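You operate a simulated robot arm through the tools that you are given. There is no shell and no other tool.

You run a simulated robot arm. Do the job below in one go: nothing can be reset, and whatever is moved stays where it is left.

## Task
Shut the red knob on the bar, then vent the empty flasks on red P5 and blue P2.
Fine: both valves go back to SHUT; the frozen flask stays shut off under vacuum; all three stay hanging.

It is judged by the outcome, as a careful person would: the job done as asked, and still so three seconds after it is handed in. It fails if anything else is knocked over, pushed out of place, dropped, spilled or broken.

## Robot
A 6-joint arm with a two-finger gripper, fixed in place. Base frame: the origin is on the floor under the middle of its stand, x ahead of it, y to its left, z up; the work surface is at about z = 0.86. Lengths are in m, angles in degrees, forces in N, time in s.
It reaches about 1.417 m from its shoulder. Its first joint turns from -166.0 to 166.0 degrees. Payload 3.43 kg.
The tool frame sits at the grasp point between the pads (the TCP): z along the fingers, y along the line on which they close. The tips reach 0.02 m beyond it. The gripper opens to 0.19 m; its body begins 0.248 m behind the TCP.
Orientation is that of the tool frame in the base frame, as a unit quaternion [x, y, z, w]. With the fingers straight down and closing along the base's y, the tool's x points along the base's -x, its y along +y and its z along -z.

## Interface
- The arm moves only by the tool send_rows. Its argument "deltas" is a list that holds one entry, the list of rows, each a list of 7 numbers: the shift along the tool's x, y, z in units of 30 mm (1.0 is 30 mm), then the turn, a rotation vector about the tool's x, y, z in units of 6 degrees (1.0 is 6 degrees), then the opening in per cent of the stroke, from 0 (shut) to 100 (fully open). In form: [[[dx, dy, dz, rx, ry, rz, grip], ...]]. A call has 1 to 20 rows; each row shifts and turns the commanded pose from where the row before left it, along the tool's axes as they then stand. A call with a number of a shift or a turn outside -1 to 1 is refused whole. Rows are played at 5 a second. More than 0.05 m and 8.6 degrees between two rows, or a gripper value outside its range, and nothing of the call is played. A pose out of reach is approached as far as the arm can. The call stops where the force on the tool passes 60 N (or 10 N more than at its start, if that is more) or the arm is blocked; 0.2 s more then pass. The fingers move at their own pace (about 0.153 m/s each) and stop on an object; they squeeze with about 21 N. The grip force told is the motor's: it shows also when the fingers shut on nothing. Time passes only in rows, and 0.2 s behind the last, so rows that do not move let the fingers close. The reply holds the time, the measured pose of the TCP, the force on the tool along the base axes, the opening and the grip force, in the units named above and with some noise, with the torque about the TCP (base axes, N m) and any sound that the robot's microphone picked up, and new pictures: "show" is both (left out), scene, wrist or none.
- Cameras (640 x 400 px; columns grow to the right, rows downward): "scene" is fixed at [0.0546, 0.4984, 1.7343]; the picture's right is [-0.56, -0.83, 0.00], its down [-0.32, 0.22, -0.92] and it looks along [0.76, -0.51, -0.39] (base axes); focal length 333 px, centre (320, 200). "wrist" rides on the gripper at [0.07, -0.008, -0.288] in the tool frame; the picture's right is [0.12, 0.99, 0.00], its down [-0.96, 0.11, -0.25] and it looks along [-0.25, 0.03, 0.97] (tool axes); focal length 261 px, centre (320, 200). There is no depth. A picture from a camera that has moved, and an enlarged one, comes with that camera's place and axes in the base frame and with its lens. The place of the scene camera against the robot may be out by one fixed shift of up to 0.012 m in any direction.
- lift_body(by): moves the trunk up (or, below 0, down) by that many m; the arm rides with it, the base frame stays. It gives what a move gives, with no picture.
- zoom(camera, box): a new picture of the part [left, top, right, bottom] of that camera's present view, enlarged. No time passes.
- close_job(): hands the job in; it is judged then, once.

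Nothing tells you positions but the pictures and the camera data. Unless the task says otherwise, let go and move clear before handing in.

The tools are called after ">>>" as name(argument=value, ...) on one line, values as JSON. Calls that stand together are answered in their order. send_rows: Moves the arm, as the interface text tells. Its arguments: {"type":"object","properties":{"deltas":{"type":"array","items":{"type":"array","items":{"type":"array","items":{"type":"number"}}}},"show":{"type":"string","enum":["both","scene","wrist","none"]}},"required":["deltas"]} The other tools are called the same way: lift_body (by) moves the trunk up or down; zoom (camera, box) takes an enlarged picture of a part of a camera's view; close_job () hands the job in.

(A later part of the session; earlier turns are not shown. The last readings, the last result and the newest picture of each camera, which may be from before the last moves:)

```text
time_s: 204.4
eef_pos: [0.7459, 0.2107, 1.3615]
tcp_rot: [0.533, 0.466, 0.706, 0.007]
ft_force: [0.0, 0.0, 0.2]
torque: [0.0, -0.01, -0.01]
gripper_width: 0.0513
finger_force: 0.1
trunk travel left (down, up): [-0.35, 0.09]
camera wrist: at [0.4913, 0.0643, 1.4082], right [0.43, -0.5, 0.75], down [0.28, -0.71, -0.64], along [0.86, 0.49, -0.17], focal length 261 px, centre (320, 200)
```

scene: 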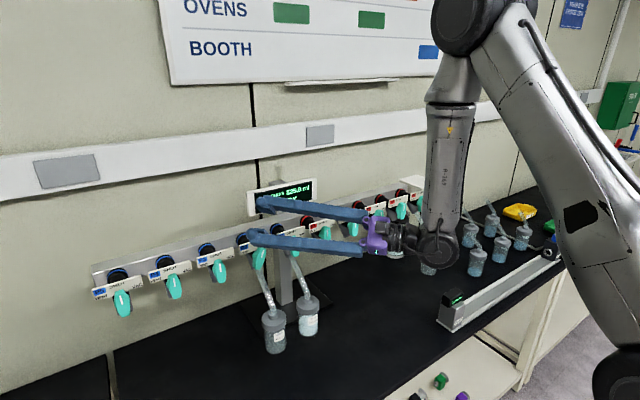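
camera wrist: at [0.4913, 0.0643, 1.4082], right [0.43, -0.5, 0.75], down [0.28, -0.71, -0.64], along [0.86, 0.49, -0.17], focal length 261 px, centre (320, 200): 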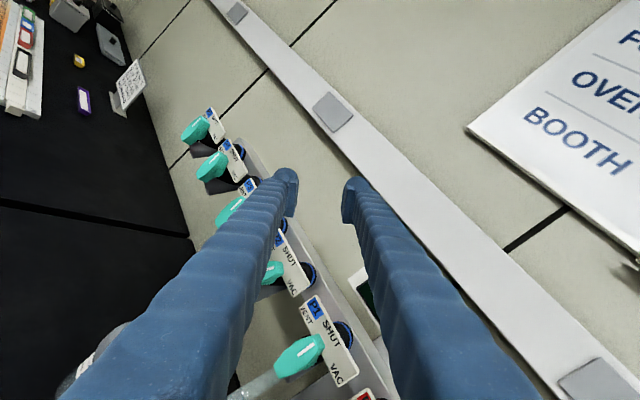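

The 40° yaw is inside limits, so I'll continue down in small steps in front of the lever.

>>> send_rows(deltas=[[[-0.469, -0.476, -0.051, 0, 0, 0, 27], [-0.469, -0.476, -0.051, 0, 0, 0, 27], [0, 0, 0, 0, 0, 0, 27]]], show="none")

>>> send_rows(deltas=[[[-0.469, -0.476, -0.051, 0, 0, 0, 27], [-0.469, -0.476, -0.051, 0, 0, 0, 27], [0, 0, 0, 0, 0, 0, 27]]], show="both")

>>> zoom(camera="scene", box=[220, 190, 348, 310])

```text
time_s: 205.2
eef_pos: [0.7404, 0.2098, 1.3212]
tcp_rot: [0.534, 0.465, 0.706, 0.007]
ft_force: [-0.7, 0.4, 0.4]
torque: [-0.02, -0.02, -0.01]
gripper_width: 0.0514
finger_force: 0.1
trunk travel left (down, up): [-0.35, 0.09]
```

```text
time_s: 206.0
eef_pos: [0.7361, 0.2107, 1.2814]
tcp_rot: [0.533, 0.466, 0.706, 0.005]
ft_force: [-0.5, 0.2, -0.7]
torque: [-0.02, 0.01, 0.0]
gripper_width: 0.0515
finger_force: 0.0
trunk travel left (down, up): [-0.35, 0.09]
camera wrist: at [0.4818, 0.0635, 1.3291], right [0.43, -0.5, 0.75], down [0.28, -0.71, -0.64], along [0.86, 0.49, -0.17], focal length 261 px, centre (320, 200)
```

scene: 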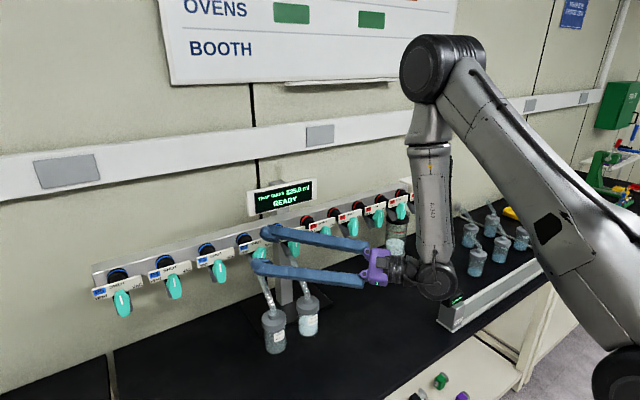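
wrist: 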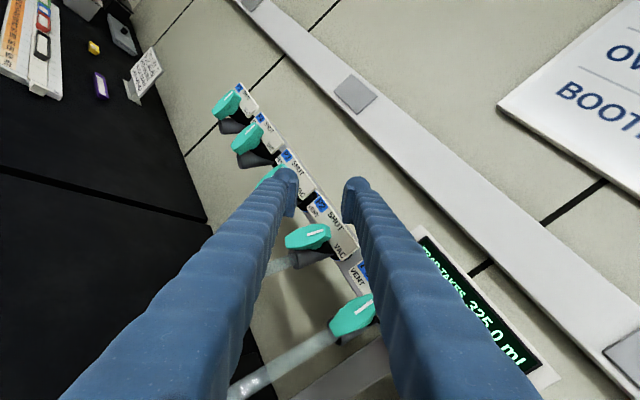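

```text
3.33 times, centred on (284, 250) of scene
camera zoom: at [0.0546, 0.4984, 1.7343], right [-0.56, -0.83, 0.0], down [-0.32, 0.22, -0.92], along [0.76, -0.51, -0.39], focal length 1110 px, centre (440, 33)
```

zoom: 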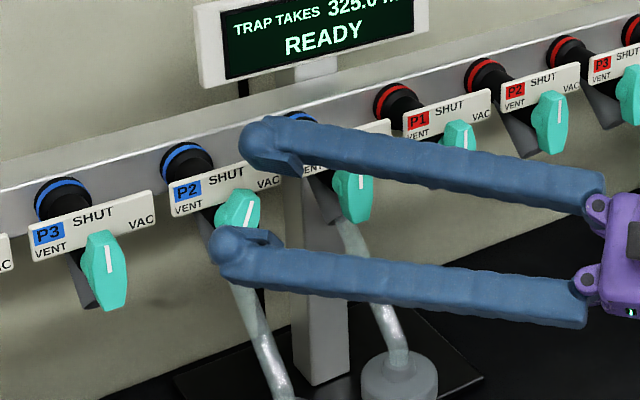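

Fully under control now. Two more steps down to lever height, then a close look.

>>> send_rows(deltas=[[[-0.469, -0.476, -0.051, 0, 0, 0, 27], [-0.469, -0.476, -0.051, 0, 0, 0, 27], [-0.32, -0.33, -0.04, 0, 0, 0, 27], [0, 0, 0, 0, 0, 0, 27]]], show="both")

>>> zoom(camera="wrist", box=[230, 130, 430, 255])

>>> zoom(camera="scene", box=[220, 200, 320, 280])

```text
time_s: 207.0
eef_pos: [0.7303, 0.2087, 1.2269]
tcp_rot: [0.534, 0.465, 0.706, 0.007]
ft_force: [0.0, 0.1, 1.0]
torque: [-0.01, 0.0, 0.02]
gripper_width: 0.0513
finger_force: 0.2
trunk travel left (down, up): [-0.35, 0.09]
camera wrist: at [0.4772, 0.0626, 1.2739], right [0.43, -0.5, 0.75], down [0.28, -0.71, -0.64], along [0.86, 0.49, -0.17], focal length 261 px, centre (320, 200)
```

scene: 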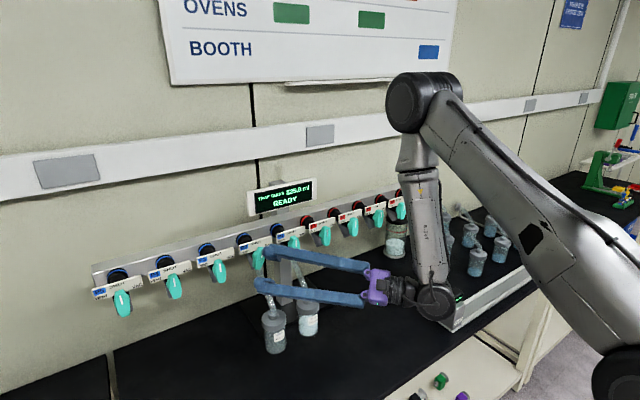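
wrist: 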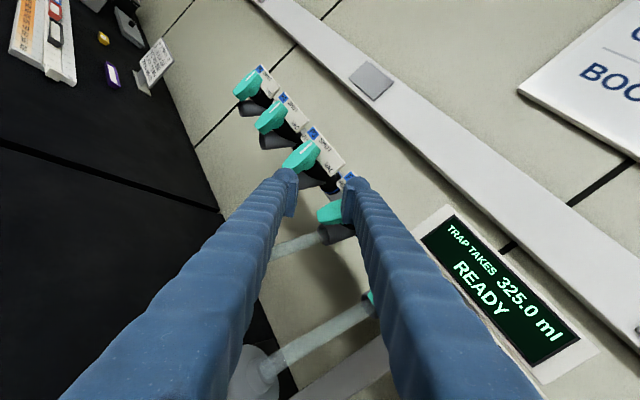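

```text
3.20 times, centred on (330, 192) of wrist
camera zoom: at [0.4772, 0.0626, 1.2739], right [0.43, -0.5, 0.75], down [0.28, -0.71, -0.64], along [0.86, 0.49, -0.17], focal length 834 px, centre (288, 224)
```

zoom: 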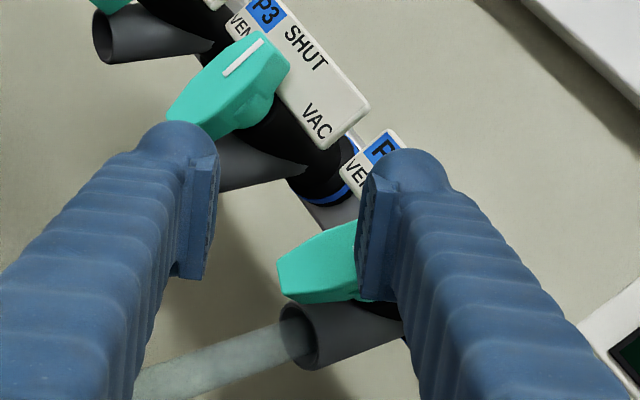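

```text
5.00 times, centred on (270, 240) of scene
camera zoom: at [0.0546, 0.4984, 1.7343], right [-0.56, -0.83, 0.0], down [-0.32, 0.22, -0.92], along [0.76, -0.51, -0.39], focal length 1665 px, centre (570, 0)
```

zoom: 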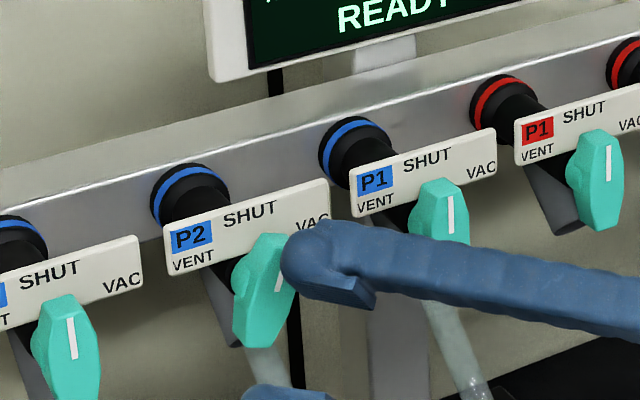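

I'm in front of blue P2 at lever height with a 40° yaw. Because of the yaw the right fingertip leads, so I'll use it as a single pusher on the lever. First I'll shift right of the lever and roll level.

>>> send_rows(deltas=[[[-0.3, 0.33, -0.38, 0, 0, 0, 27], [-0.3, 0.33, -0.38, 0, 0, 0, 27], [0, 0, 0, 0, 0, 1, 27], [0, 0, 0, 0, 0, 1, 27], [0, 0, 0, 0, 0, 1, 27], [0, 0, 0, 0, 0, 1, 27], [0, 0, 0, 0, 0, 1, 27], [0, 0, 0, 0, 0, 1, 27], [0, 0, 0, 0, 0, 0.9, 27], [0, 0, 0, 0, 0, 0, 27]]], show="both")

>>> zoom(camera="wrist", box=[250, 120, 450, 245])

>>> zoom(camera="scene", box=[220, 200, 320, 280])

```text
time_s: 209.2
eef_pos: [0.7326, 0.1735, 1.2267]
tcp_rot: [0.664, 0.246, 0.663, -0.243]
ft_force: [0.2, 0.1, 0.2]
torque: [0.02, 0.0, 0.01]
gripper_width: 0.0513
finger_force: 0.0
trunk travel left (down, up): [-0.35, 0.09]
camera wrist: at [0.507, -0.0065, 1.297], right [0.64, -0.75, 0.12], down [-0.11, -0.25, -0.96], along [0.76, 0.61, -0.25], focal length 261 px, centre (320, 200)
```

scene: 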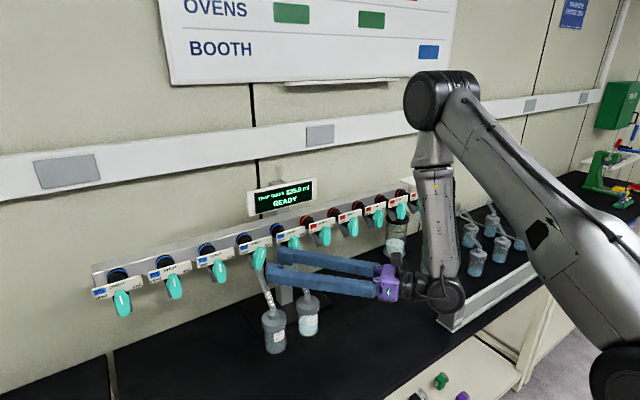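
wrist: 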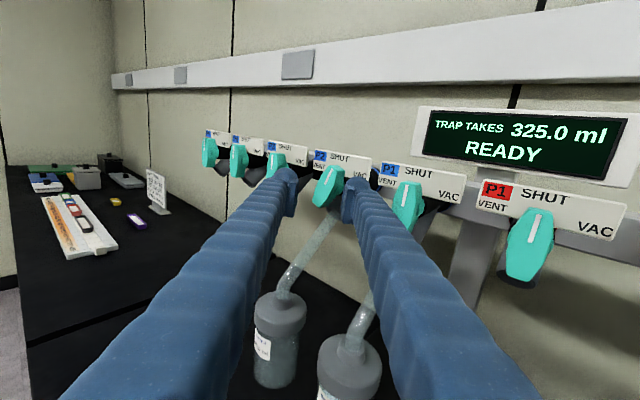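

```text
3.20 times, centred on (350, 182) of wrist
camera zoom: at [0.507, -0.0065, 1.297], right [0.64, -0.75, 0.12], down [-0.11, -0.25, -0.96], along [0.76, 0.61, -0.25], focal length 834 px, centre (224, 256)
```

zoom: 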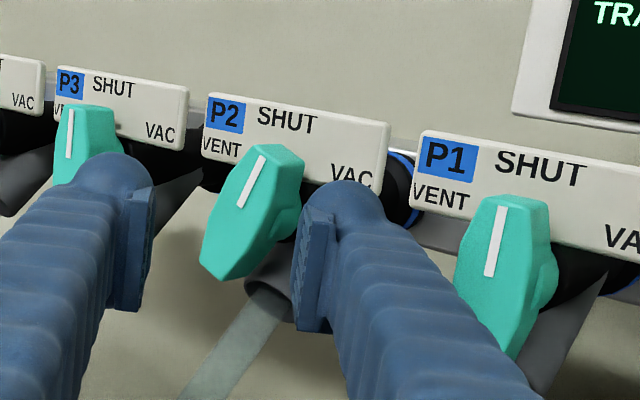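

```text
5.00 times, centred on (270, 240) of scene
camera zoom: at [0.0546, 0.4984, 1.7343], right [-0.56, -0.83, 0.0], down [-0.32, 0.22, -0.92], along [0.76, -0.51, -0.39], focal length 1665 px, centre (570, 0)
```

zoom: 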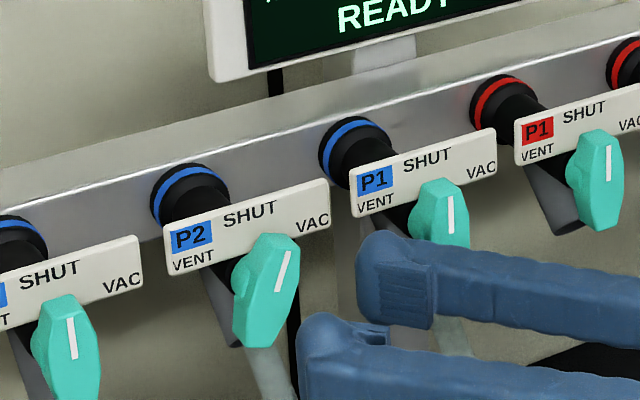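

A clear view: P2's lever is about 22° to the VAC side, with the right fingertip just to its right. I'll bring that fingertip alongside the lever's upper half (tip a few mm short of the plate).

>>> send_rows(deltas=[[[0.2, 0.173, 0.203, 0, 0, 0, 27], [0.2, 0.173, 0.203, 0, 0, 0, 27], [0, 0, 0, 0, 0, 0, 27]]], show="wrist")

>>> zoom(camera="wrist", box=[270, 140, 430, 240])

>>> zoom(camera="scene", box=[220, 200, 320, 280])

```text
time_s: 210.0
eef_pos: [0.7473, 0.1731, 1.2386]
tcp_rot: [0.664, 0.246, 0.663, -0.243]
ft_force: [0.4, 0.1, -0.9]
torque: [0.0, 0.02, 0.0]
gripper_width: 0.051
finger_force: 0.1
trunk travel left (down, up): [-0.35, 0.09]
camera wrist: at [0.5228, -0.0069, 1.3096], right [0.64, -0.75, 0.12], down [-0.11, -0.25, -0.96], along [0.76, 0.61, -0.25], focal length 261 px, centre (320, 200)
```

wrist: 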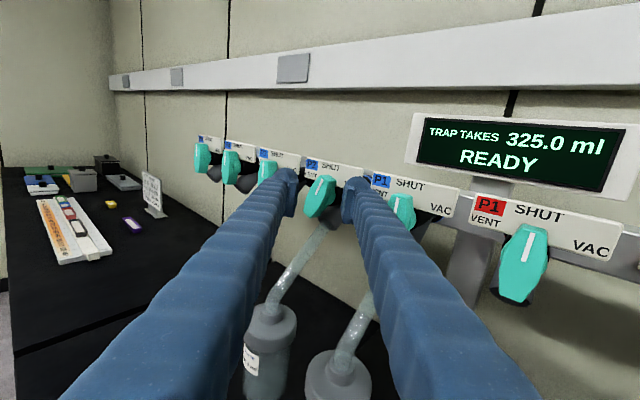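

```text
4.00 times, centred on (350, 190) of wrist
camera zoom: at [0.5228, -0.0069, 1.3096], right [0.64, -0.75, 0.12], down [-0.11, -0.25, -0.96], along [0.76, 0.61, -0.25], focal length 1043 px, centre (200, 240)
```

zoom: 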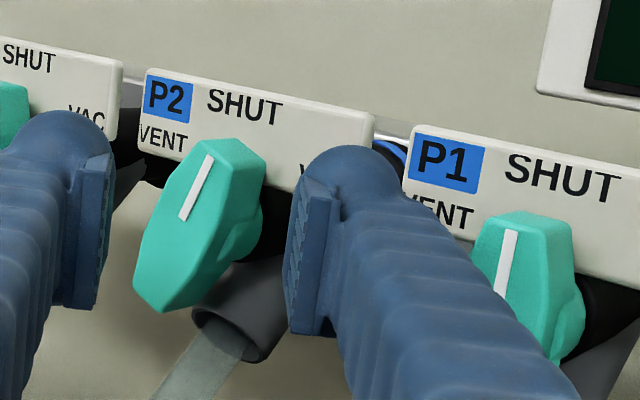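

```text
5.00 times, centred on (270, 240) of scene
camera zoom: at [0.0546, 0.4984, 1.7343], right [-0.56, -0.83, 0.0], down [-0.32, 0.22, -0.92], along [0.76, -0.51, -0.39], focal length 1665 px, centre (570, 0)
```

zoom: 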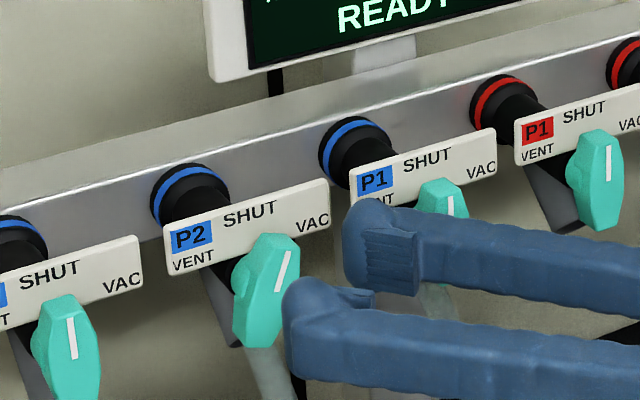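

The fingertip is beside the lever's upper half. I'll push left (counter-clockwise) in small steps, watching the lever and forces.

>>> send_rows(deltas=[[[0, -0.25, 0.216, 0, 0, 0, 27], [0, -0.25, 0.216, 0, 0, 0, 27], [0, -0.25, 0.216, 0, 0, 0, 27], [0, 0, 0, 0, 0, 0, 27]]], show="none")

>>> zoom(camera="wrist", box=[270, 140, 430, 240])

>>> zoom(camera="scene", box=[220, 200, 320, 280])

```text
time_s: 211.0
eef_pos: [0.7483, 0.2036, 1.2388]
tcp_rot: [0.664, 0.247, 0.663, -0.243]
ft_force: [0.6, 0.3, 0.4]
torque: [0.02, 0.02, -0.02]
gripper_width: 0.0515
finger_force: 0.0
trunk travel left (down, up): [-0.35, 0.09]
```

```text
4.00 times, centred on (350, 190) of wrist
camera zoom: at [0.5231, 0.0237, 1.3094], right [0.64, -0.75, 0.12], down [-0.11, -0.25, -0.96], along [0.76, 0.61, -0.25], focal length 1043 px, centre (200, 240)
```

zoom: 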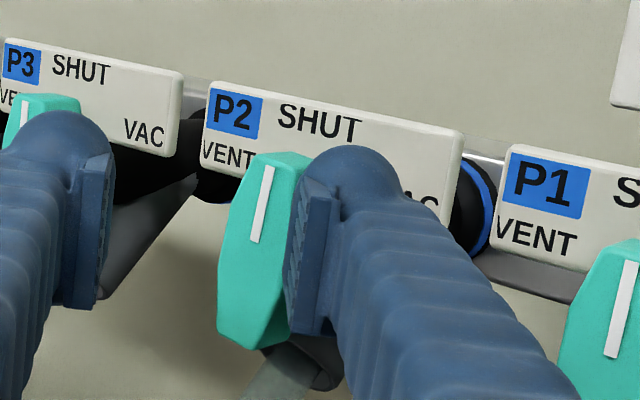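

```text
5.00 times, centred on (270, 240) of scene
camera zoom: at [0.0546, 0.4984, 1.7343], right [-0.56, -0.83, 0.0], down [-0.32, 0.22, -0.92], along [0.76, -0.51, -0.39], focal length 1665 px, centre (570, 0)
```

zoom: 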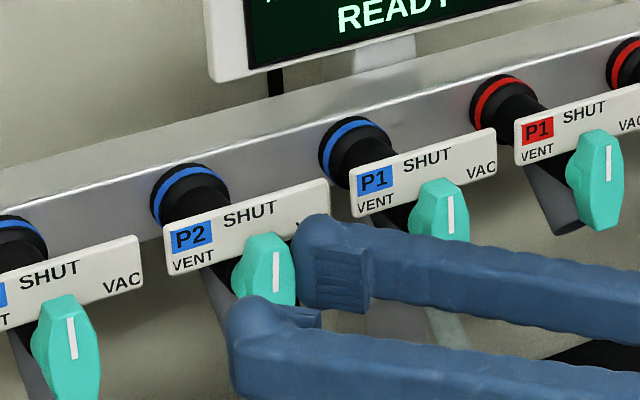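

The lever is now right at SHUT. I'll continue along the arc (left and up) toward VENT.

>>> send_rows(deltas=[[[0.333, -0.171, 0.146, 0, 0, 0, 27], [0.333, -0.171, 0.146, 0, 0, 0, 27], [0, 0, 0, 0, 0, 0, 27]]], show="none")

>>> zoom(camera="wrist", box=[270, 140, 430, 240])

>>> zoom(camera="scene", box=[220, 200, 320, 280])

```text
time_s: 211.8
eef_pos: [0.7482, 0.2159, 1.2596]
tcp_rot: [0.663, 0.246, 0.663, -0.245]
ft_force: [2.4, -2.5, 7.9]
torque: [-0.25, -0.35, 0.0]
gripper_width: 0.0534
finger_force: 1.2
trunk travel left (down, up): [-0.35, 0.09]
```

```text
4.00 times, centred on (350, 190) of wrist
camera zoom: at [0.5234, 0.0367, 1.3303], right [0.64, -0.75, 0.12], down [-0.11, -0.25, -0.96], along [0.76, 0.61, -0.25], focal length 1043 px, centre (200, 240)
```

zoom: 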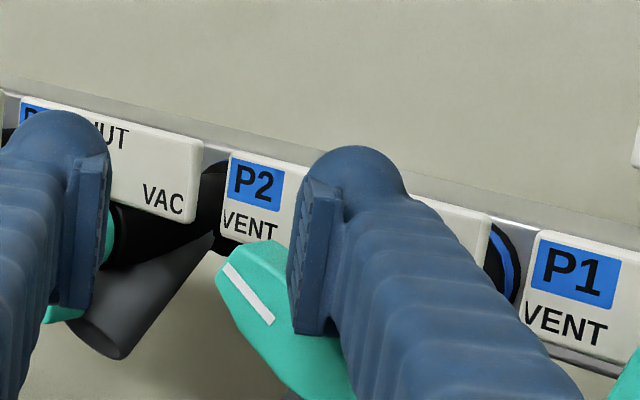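

```text
5.00 times, centred on (270, 240) of scene
camera zoom: at [0.0546, 0.4984, 1.7343], right [-0.56, -0.83, 0.0], down [-0.32, 0.22, -0.92], along [0.76, -0.51, -0.39], focal length 1665 px, centre (570, 0)
```

zoom: 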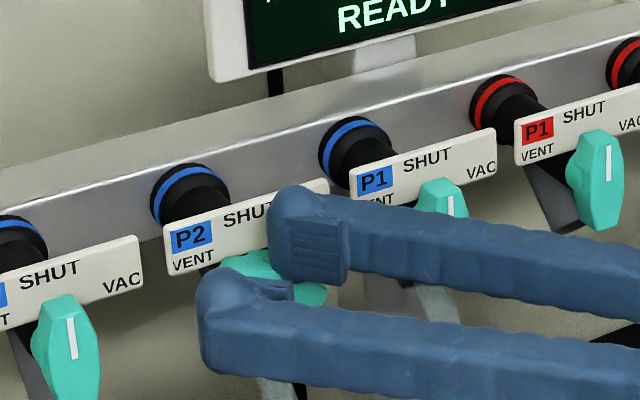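

The lever swung to about −55°. I'll press a few mm more to confirm it's against the VENT stop.

>>> send_rows(deltas=[[[-0.05, -0.1, 0.086, 0, 0, 0, 27], [0, 0, 0, 0, 0, 0, 27], [0, 0, 0, 0, 0, 0, 27]]], show="none")

>>> zoom(camera="wrist", box=[270, 140, 430, 240])

>>> zoom(camera="scene", box=[240, 230, 290, 270])

```text
time_s: 212.6
eef_pos: [0.7463, 0.219, 1.259]
tcp_rot: [0.663, 0.245, 0.665, -0.242]
ft_force: [-3.5, -18.0, 21.0]
torque: [-0.84, -0.66, -0.64]
gripper_width: 0.0579
finger_force: 6.4
trunk travel left (down, up): [-0.35, 0.09]
```

```text
4.00 times, centred on (350, 190) of wrist
camera zoom: at [0.5218, 0.0392, 1.3295], right [0.64, -0.76, 0.12], down [-0.11, -0.25, -0.96], along [0.76, 0.61, -0.24], focal length 1043 px, centre (200, 240)
```

zoom: 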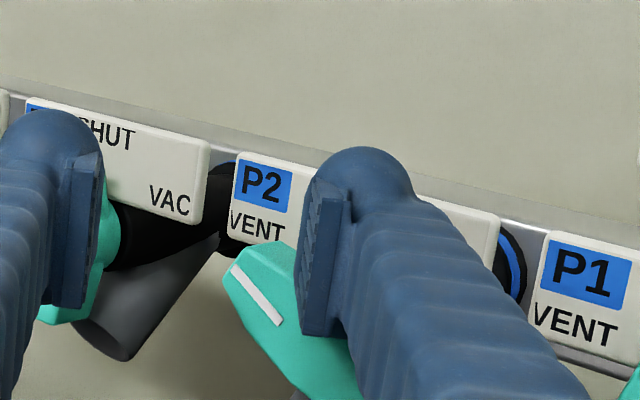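

```text
10.00 times, centred on (265, 250) of scene
camera zoom: at [0.0546, 0.4984, 1.7343], right [-0.56, -0.83, 0.0], down [-0.32, 0.22, -0.92], along [0.76, -0.51, -0.39], focal length 3330 px, centre (870, -300)
```

zoom: 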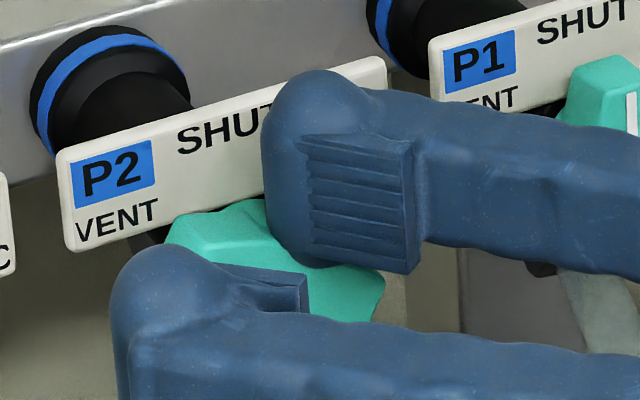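

It's firmly at the VENT stop (about 28 N contact force). I'll relax slightly and hold at VENT for several seconds.

>>> send_rows(deltas=[[[0.03, 0.07, -0.06, 0, 0, 0, 27], [0, 0, 0, 0, 0, 0, 27], [0, 0, 0, 0, 0, 0, 27], [0, 0, 0, 0, 0, 0, 27], [0, 0, 0, 0, 0, 0, 27], [0, 0, 0, 0, 0, 0, 27], [0, 0, 0, 0, 0, 0, 27], [0, 0, 0, 0, 0, 0, 27], [0, 0, 0, 0, 0, 0, 27], [0, 0, 0, 0, 0, 0, 27], [0, 0, 0, 0, 0, 0, 27], [0, 0, 0, 0, 0, 0, 27], [0, 0, 0, 0, 0, 0, 27], [0, 0, 0, 0, 0, 0, 27], [0, 0, 0, 0, 0, 0, 27], [0, 0, 0, 0, 0, 0, 27], [0, 0, 0, 0, 0, 0, 27], [0, 0, 0, 0, 0, 0, 27], [0, 0, 0, 0, 0, 0, 27], [0, 0, 0, 0, 0, 0, 27]]], show="both")

>>> zoom(camera="wrist", box=[270, 140, 430, 240])

```text
time_s: 216.8
eef_pos: [0.7471, 0.2178, 1.2593]
tcp_rot: [0.664, 0.245, 0.664, -0.243]
ft_force: [0.6, -13.2, 21.5]
torque: [-0.65, -0.7, -0.39]
gripper_width: 0.0575
finger_force: 5.2
trunk travel left (down, up): [-0.35, 0.09]
camera wrist: at [0.5222, 0.0374, 1.3292], right [0.64, -0.75, 0.12], down [-0.11, -0.25, -0.96], along [0.76, 0.61, -0.25], focal length 261 px, centre (320, 200)
```

scene: 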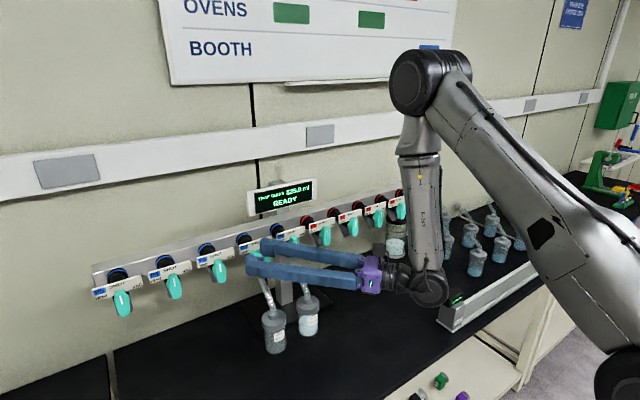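
wrist: 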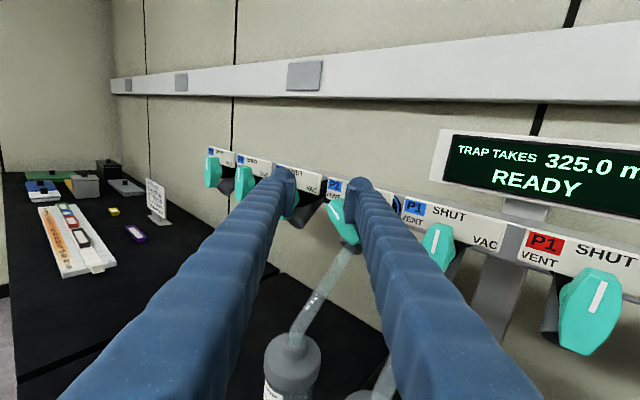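

```text
4.00 times, centred on (350, 190) of wrist
camera zoom: at [0.5222, 0.0374, 1.3292], right [0.64, -0.75, 0.12], down [-0.11, -0.25, -0.96], along [0.76, 0.61, -0.25], focal length 1043 px, centre (200, 240)
```

zoom: 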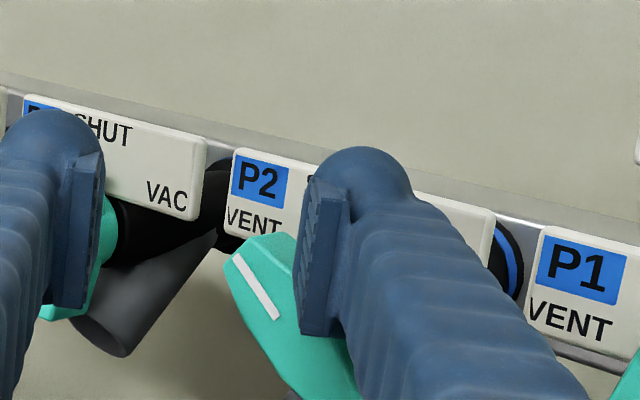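

Held about 5 s at VENT. Now I'll lift the fingertip off, move it over to the right of the lever above its tail, and check.

>>> send_rows(deltas=[[[0.3, 0.1, -0.085, 0, 0, 0, 27], [0.4, 0, 0, 0, 0, 0, 27], [0, 0.5, -0.427, 0, 0, 0, 27], [0, 0.5, -0.427, 0, 0, 0, 27], [0, 0, 0, 0, 0, 0, 27]]], show="none")

>>> zoom(camera="wrist", box=[270, 140, 430, 240])

>>> zoom(camera="scene", box=[220, 200, 320, 280])

```text
time_s: 218.0
eef_pos: [0.7488, 0.1761, 1.2796]
tcp_rot: [0.664, 0.246, 0.663, -0.243]
ft_force: [-0.2, 0.7, -0.9]
torque: [0.01, 0.0, -0.02]
gripper_width: 0.0513
finger_force: 0.1
trunk travel left (down, up): [-0.35, 0.09]
```

```text
4.00 times, centred on (350, 190) of wrist
camera zoom: at [0.5239, -0.0047, 1.3499], right [0.65, -0.75, 0.12], down [-0.11, -0.25, -0.96], along [0.76, 0.61, -0.25], focal length 1043 px, centre (200, 240)
```

zoom: 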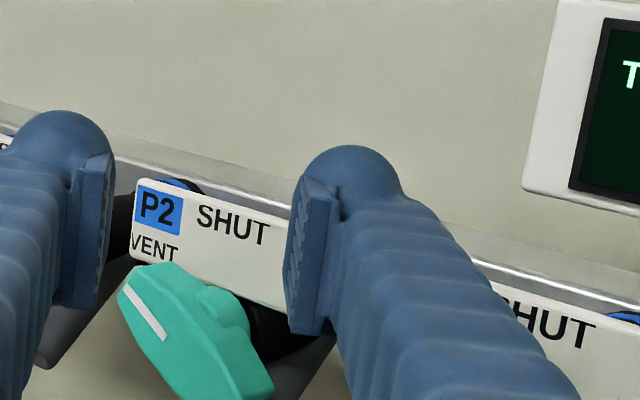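

```text
5.00 times, centred on (270, 240) of scene
camera zoom: at [0.0546, 0.4984, 1.7343], right [-0.56, -0.83, 0.0], down [-0.32, 0.22, -0.92], along [0.76, -0.51, -0.39], focal length 1665 px, centre (570, 0)
```

zoom: 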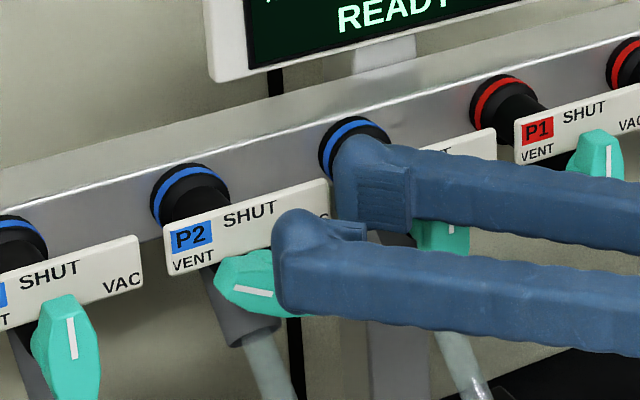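

P2 is sitting at VENT and I'm clear of it. Next I'll position the fingertip above the lever's tail and press it down, to turn it back toward SHUT.

>>> send_rows(deltas=[[[0, -0.23, 0.195, 0, 0, 0, 27], [0, -0.23, 0.195, 0, 0, 0, 27], [-0.4, 0, 0, 0, 0, 0, 27], [-0.4, 0, 0, 0, 0, 0, 27], [0, 0, 0, 0, 0, 0, 27]]], show="none")

>>> zoom(camera="wrist", box=[270, 140, 430, 240])

>>> zoom(camera="scene", box=[220, 200, 320, 280])

```text
time_s: 219.2
eef_pos: [0.7486, 0.194, 1.2553]
tcp_rot: [0.664, 0.246, 0.663, -0.243]
ft_force: [-0.1, -0.7, 0.0]
torque: [0.01, 0.0, -0.02]
gripper_width: 0.0512
finger_force: 0.0
trunk travel left (down, up): [-0.35, 0.09]
```

```text
4.00 times, centred on (350, 190) of wrist
camera zoom: at [0.5228, 0.014, 1.3255], right [0.65, -0.75, 0.12], down [-0.11, -0.25, -0.96], along [0.76, 0.61, -0.25], focal length 1043 px, centre (200, 240)
```

zoom: 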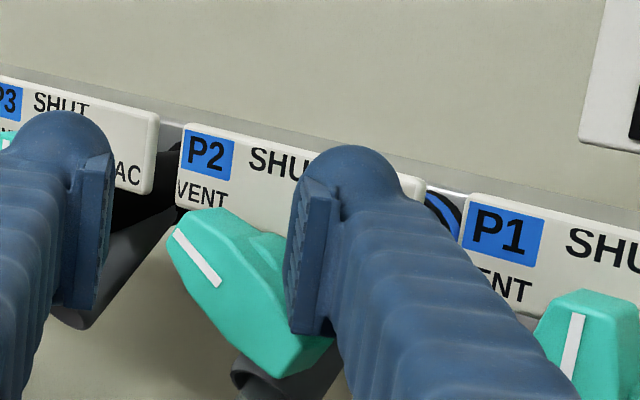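

```text
5.00 times, centred on (270, 240) of scene
camera zoom: at [0.0546, 0.4984, 1.7343], right [-0.56, -0.83, 0.0], down [-0.32, 0.22, -0.92], along [0.76, -0.51, -0.39], focal length 1665 px, centre (570, 0)
```

zoom: 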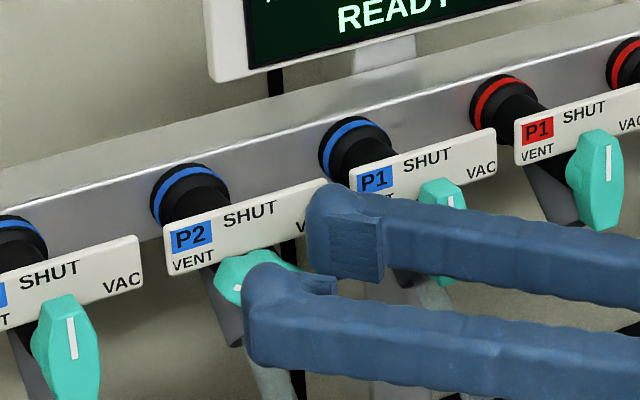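

>>> send_rows(deltas=[[[-0.4, 0, 0, 0, 0, 0, 27], [-0.4, 0, 0, 0, 0, 0, 27], [0, 0, 0, 0, 0, 0, 27]]], show="none")

>>> zoom(camera="wrist", box=[270, 140, 430, 240])

>>> zoom(camera="scene", box=[220, 200, 320, 280])

```text
time_s: 220.0
eef_pos: [0.7478, 0.1924, 1.2321]
tcp_rot: [0.664, 0.246, 0.663, -0.244]
ft_force: [-0.1, -0.2, 0.6]
torque: [-0.02, -0.02, 0.0]
gripper_width: 0.0513
finger_force: 0.1
trunk travel left (down, up): [-0.35, 0.09]
```

```text
4.00 times, centred on (350, 190) of wrist
camera zoom: at [0.522, 0.0131, 1.3024], right [0.64, -0.75, 0.12], down [-0.11, -0.25, -0.96], along [0.76, 0.61, -0.25], focal length 1043 px, centre (200, 240)
```

zoom: 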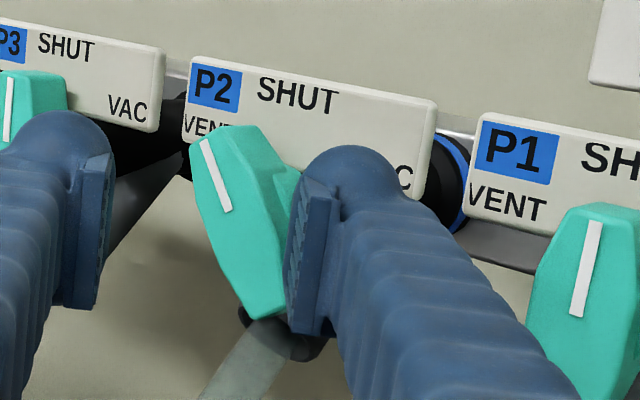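

```text
5.00 times, centred on (270, 240) of scene
camera zoom: at [0.0546, 0.4984, 1.7343], right [-0.56, -0.83, 0.0], down [-0.32, 0.22, -0.92], along [0.76, -0.51, -0.39], focal length 1665 px, centre (570, 0)
```

zoom: 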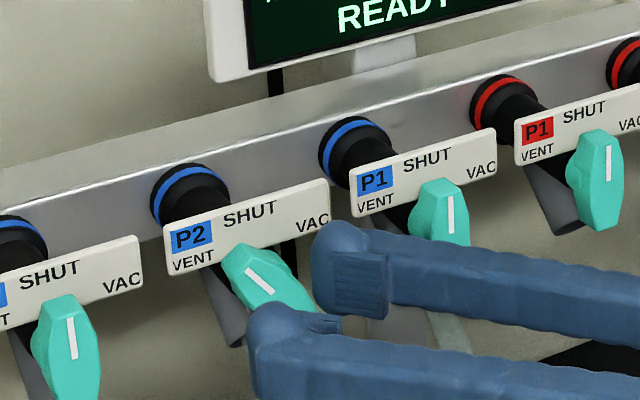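

It's turning back nicely, now at about −30°. Continuing down.

>>> send_rows(deltas=[[[-0.35, 0, 0, 0, 0, 0, 27], [-0.35, 0, 0, 0, 0, 0, 27], [0, 0, 0, 0, 0, 0, 27]]], show="none")

>>> zoom(camera="wrist", box=[270, 140, 430, 240])

>>> zoom(camera="scene", box=[220, 200, 320, 280])

```text
time_s: 220.8
eef_pos: [0.749, 0.1932, 1.2102]
tcp_rot: [0.664, 0.247, 0.663, -0.243]
ft_force: [0.7, 0.2, 0.5]
torque: [0.01, -0.05, 0.0]
gripper_width: 0.0513
finger_force: 0.2
trunk travel left (down, up): [-0.35, 0.09]
```

```text
4.00 times, centred on (350, 190) of wrist
camera zoom: at [0.5236, 0.0131, 1.2807], right [0.64, -0.75, 0.12], down [-0.11, -0.25, -0.96], along [0.76, 0.61, -0.25], focal length 1043 px, centre (200, 240)
```

zoom: 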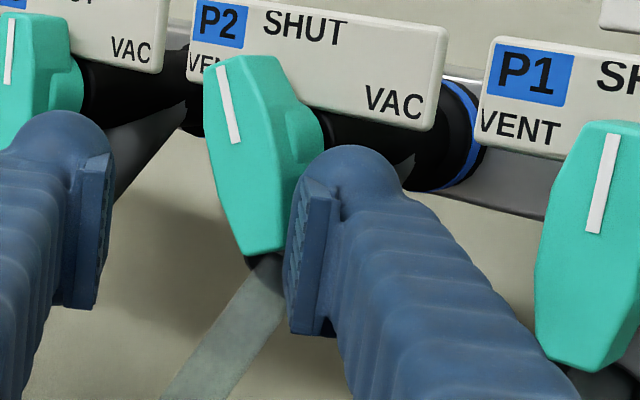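

```text
5.00 times, centred on (270, 240) of scene
camera zoom: at [0.0546, 0.4984, 1.7343], right [-0.56, -0.83, 0.0], down [-0.32, 0.22, -0.92], along [0.76, -0.51, -0.39], focal length 1665 px, centre (570, 0)
```

zoom: 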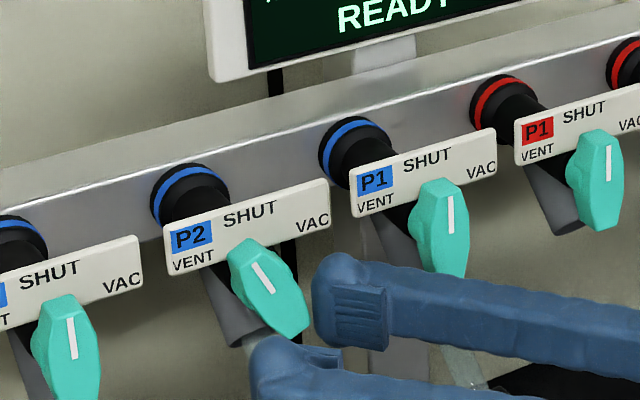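

About −20° now. I'll push the lever's lower half left in small steps to bring the mark to vertical.

>>> send_rows(deltas=[[[0, -0.1, 0.085, 0, 0, 0, 27], [0, -0.1, 0.085, 0, 0, 0, 27], [0, 0, 0, 0, 0, 0, 27]]], show="none")

>>> zoom(camera="wrist", box=[270, 140, 430, 240])

>>> zoom(camera="scene", box=[220, 200, 320, 280])

```text
time_s: 221.6
eef_pos: [0.7487, 0.2012, 1.2106]
tcp_rot: [0.664, 0.246, 0.663, -0.243]
ft_force: [0.7, 0.9, 0.1]
torque: [0.04, -0.01, -0.02]
gripper_width: 0.0513
finger_force: 0.1
trunk travel left (down, up): [-0.35, 0.09]
```

```text
4.00 times, centred on (350, 190) of wrist
camera zoom: at [0.5232, 0.0215, 1.2804], right [0.64, -0.75, 0.12], down [-0.11, -0.25, -0.96], along [0.76, 0.61, -0.25], focal length 1043 px, centre (200, 240)
```

zoom: 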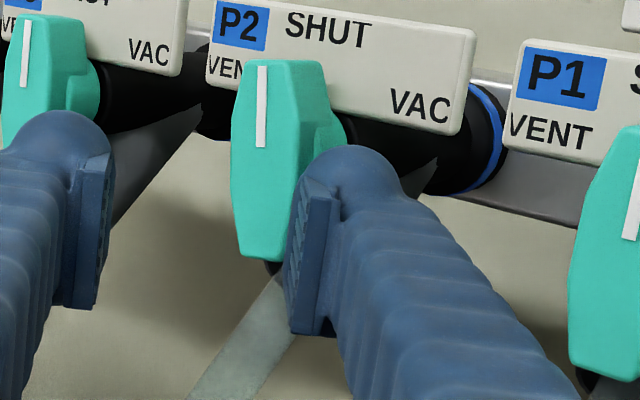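

```text
5.00 times, centred on (270, 240) of scene
camera zoom: at [0.0546, 0.4984, 1.7343], right [-0.56, -0.83, 0.0], down [-0.32, 0.22, -0.92], along [0.76, -0.51, -0.39], focal length 1665 px, centre (570, 0)
```

zoom: 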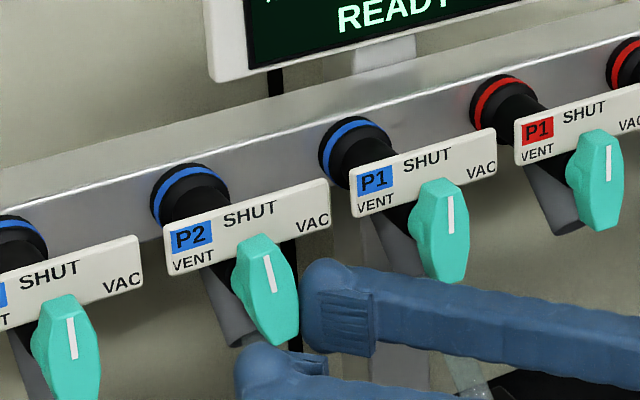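

>>> zoom(camera="scene", box=[225, 235, 325, 297])

>>> zoom(camera="scene", box=[255, 240, 285, 275])

>>> zoom(camera="wrist", box=[255, 140, 455, 265])

```text
6.40 times, centred on (275, 266) of scene
camera zoom: at [0.0546, 0.4984, 1.7343], right [-0.56, -0.83, 0.0], down [-0.32, 0.22, -0.92], along [0.76, -0.51, -0.39], focal length 2131 px, centre (608, -222)
```

zoom: 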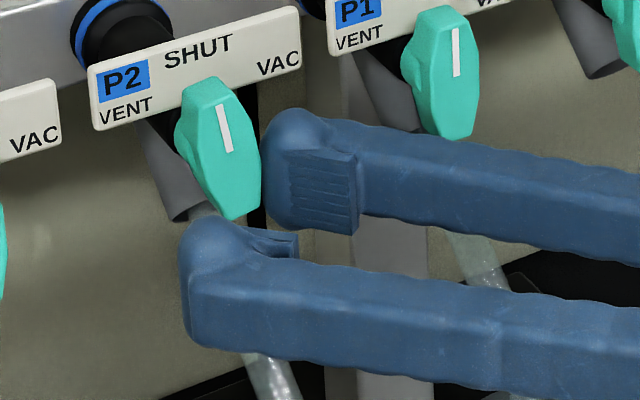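

```text
11.43 times, centred on (270, 258) of scene
camera zoom: at [0.0546, 0.4984, 1.7343], right [-0.56, -0.83, 0.0], down [-0.32, 0.22, -0.92], along [0.76, -0.51, -0.39], focal length 3805 px, centre (891, -457)
```

zoom: 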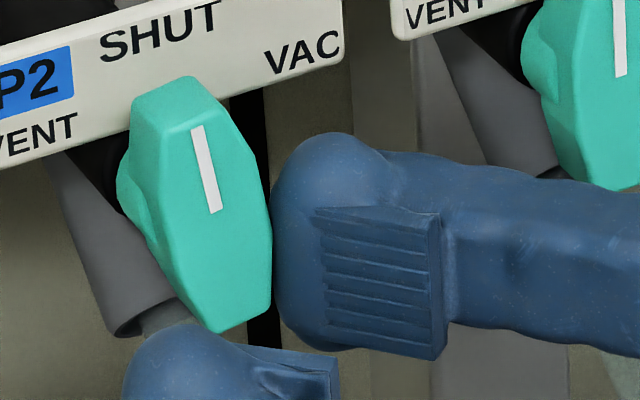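

```text
3.20 times, centred on (355, 202) of wrist
camera zoom: at [0.5232, 0.0215, 1.2804], right [0.64, -0.75, 0.12], down [-0.11, -0.25, -0.96], along [0.76, 0.61, -0.25], focal length 834 px, centre (208, 192)
```

zoom: 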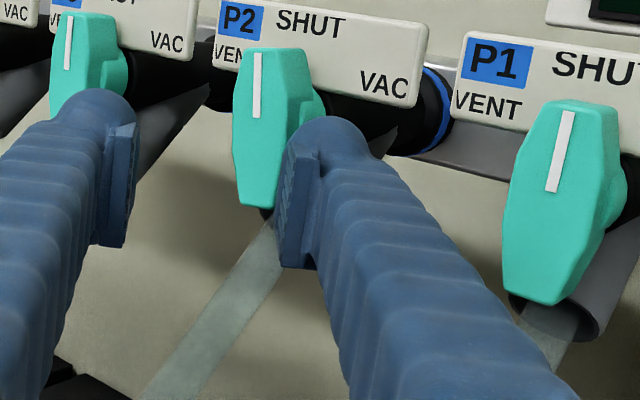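

The lever is about 7° short of vertical. One small push of about 2.5 mm.

>>> send_rows(deltas=[[[0, -0.068, 0.058, 0, 0, 0, 27], [0, 0, 0, 0, 0, 0, 27]]], show="none")

>>> zoom(camera="scene", box=[255, 240, 285, 275])

>>> zoom(camera="wrist", box=[255, 140, 455, 265])

```text
time_s: 222.2
eef_pos: [0.7472, 0.2051, 1.2088]
tcp_rot: [0.664, 0.246, 0.663, -0.243]
ft_force: [-0.4, 0.0, 0.7]
torque: [0.0, 0.01, -0.04]
gripper_width: 0.0514
finger_force: 0.1
trunk travel left (down, up): [-0.35, 0.09]
```

```text
11.43 times, centred on (270, 258) of scene
camera zoom: at [0.0546, 0.4984, 1.7343], right [-0.56, -0.83, 0.0], down [-0.32, 0.22, -0.92], along [0.76, -0.51, -0.39], focal length 3805 px, centre (891, -457)
```

zoom: 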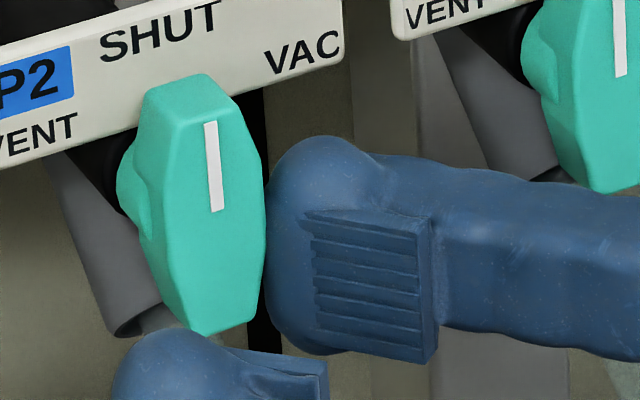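

```text
3.20 times, centred on (355, 202) of wrist
camera zoom: at [0.5233, 0.0241, 1.2803], right [0.64, -0.75, 0.12], down [-0.11, -0.25, -0.96], along [0.76, 0.61, -0.25], focal length 834 px, centre (208, 192)
```

zoom: 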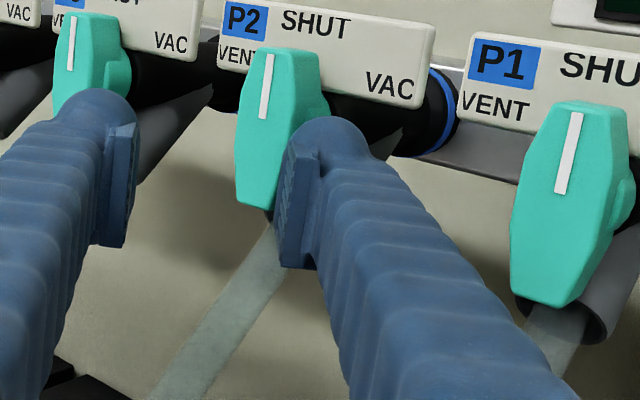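

P2's mark is now vertical, within about 1° of SHUT in both views. I'll withdraw the fingertip sideways and back off.

>>> send_rows(deltas=[[[0, 0.28, -0.24, 0, 0, 0, 27], [0, 0.28, -0.24, 0, 0, 0, 27], [0, -0.14, -0.16, 0, 0, 0, 27], [0, -0.14, -0.16, 0, 0, 0, 27], [0, 0, 0, 0, 0, 0, 27]]], show="both")

>>> zoom(camera="wrist", box=[255, 140, 455, 265])

>>> zoom(camera="scene", box=[220, 200, 320, 280])

```text
time_s: 223.4
eef_pos: [0.7354, 0.1813, 1.2095]
tcp_rot: [0.664, 0.246, 0.663, -0.244]
ft_force: [0.6, 0.6, 0.3]
torque: [0.0, -0.03, 0.0]
gripper_width: 0.0512
finger_force: 0.0
trunk travel left (down, up): [-0.35, 0.09]
camera wrist: at [0.5104, 0.0019, 1.2804], right [0.64, -0.75, 0.12], down [-0.11, -0.25, -0.96], along [0.76, 0.61, -0.25], focal length 261 px, centre (320, 200)
```

scene: 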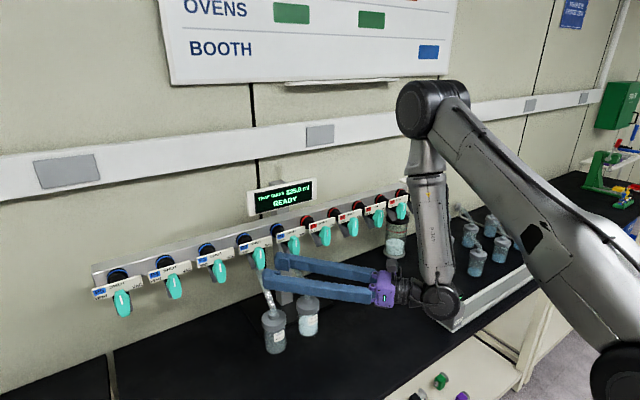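
wrist: 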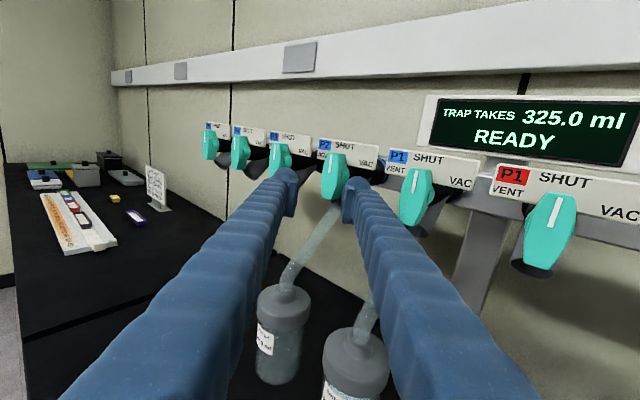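

```text
3.20 times, centred on (355, 202) of wrist
camera zoom: at [0.5104, 0.0019, 1.2804], right [0.64, -0.75, 0.12], down [-0.11, -0.25, -0.96], along [0.76, 0.61, -0.25], focal length 834 px, centre (208, 192)
```

zoom: 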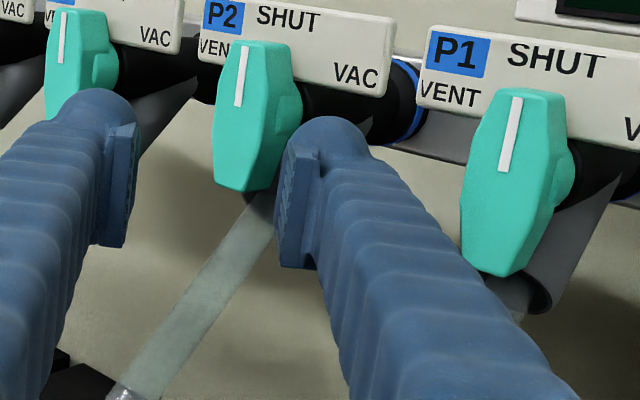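

```text
5.00 times, centred on (270, 240) of scene
camera zoom: at [0.0546, 0.4984, 1.7343], right [-0.56, -0.83, 0.0], down [-0.32, 0.22, -0.92], along [0.76, -0.51, -0.39], focal length 1665 px, centre (570, 0)
```

zoom: 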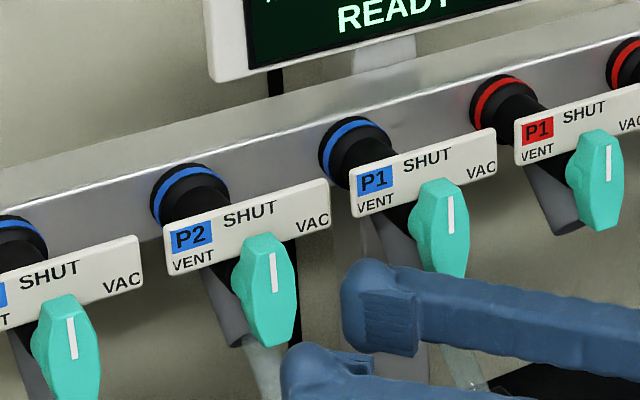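

Both P2 and its neighbours look right. I'll rise straight up and clear of the bar.

>>> send_rows(deltas=[[[0.8, 0, 0, 0, 0, 0, 27], [0.8, 0.03, 0.04, 0, 0, 0, 27], [0.8, 0.05, 0.06, 0, 0, 0, 27], [0.8, 0.1, 0.12, 0, 0, 0, 27], [0.8, 0.15, 0.18, 0, 0, 0, 27], [0.8, 0.15, 0.18, 0, 0, 0, 27], [0.8, 0.1, 0.12, 0, 0, 0, 27], [0.8, 0, 0, 0, 0, 0, 27], [0, 0, 0, 0, 0, 0, 27]]], show="both")

```text
time_s: 225.4
eef_pos: [0.763, 0.1829, 1.4021]
tcp_rot: [0.664, 0.246, 0.663, -0.244]
ft_force: [-0.4, 0.3, 0.0]
torque: [0.04, -0.03, 0.03]
gripper_width: 0.0512
finger_force: 0.0
trunk travel left (down, up): [-0.35, 0.09]
camera wrist: at [0.5383, 0.003, 1.4726], right [0.65, -0.75, 0.12], down [-0.11, -0.25, -0.96], along [0.76, 0.61, -0.25], focal length 261 px, centre (320, 200)
```

scene: 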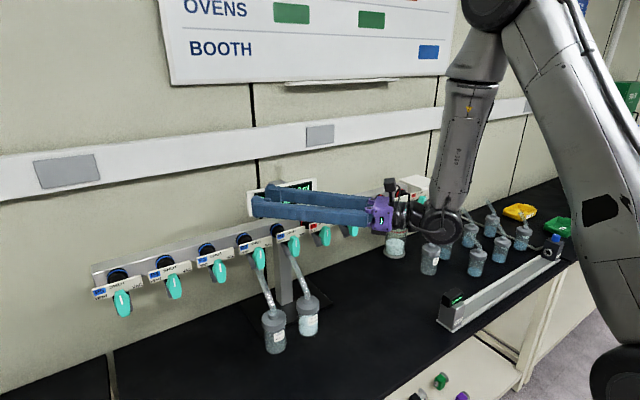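
wrist: 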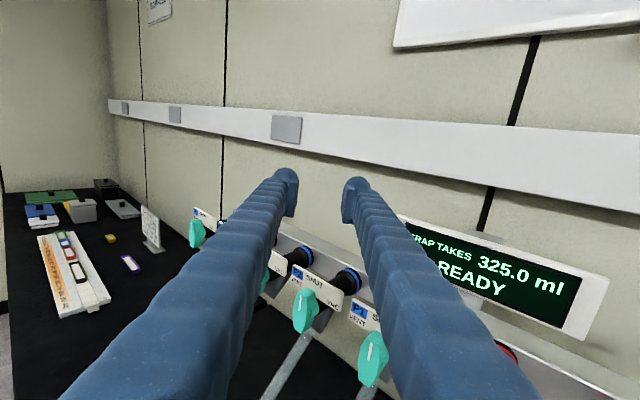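

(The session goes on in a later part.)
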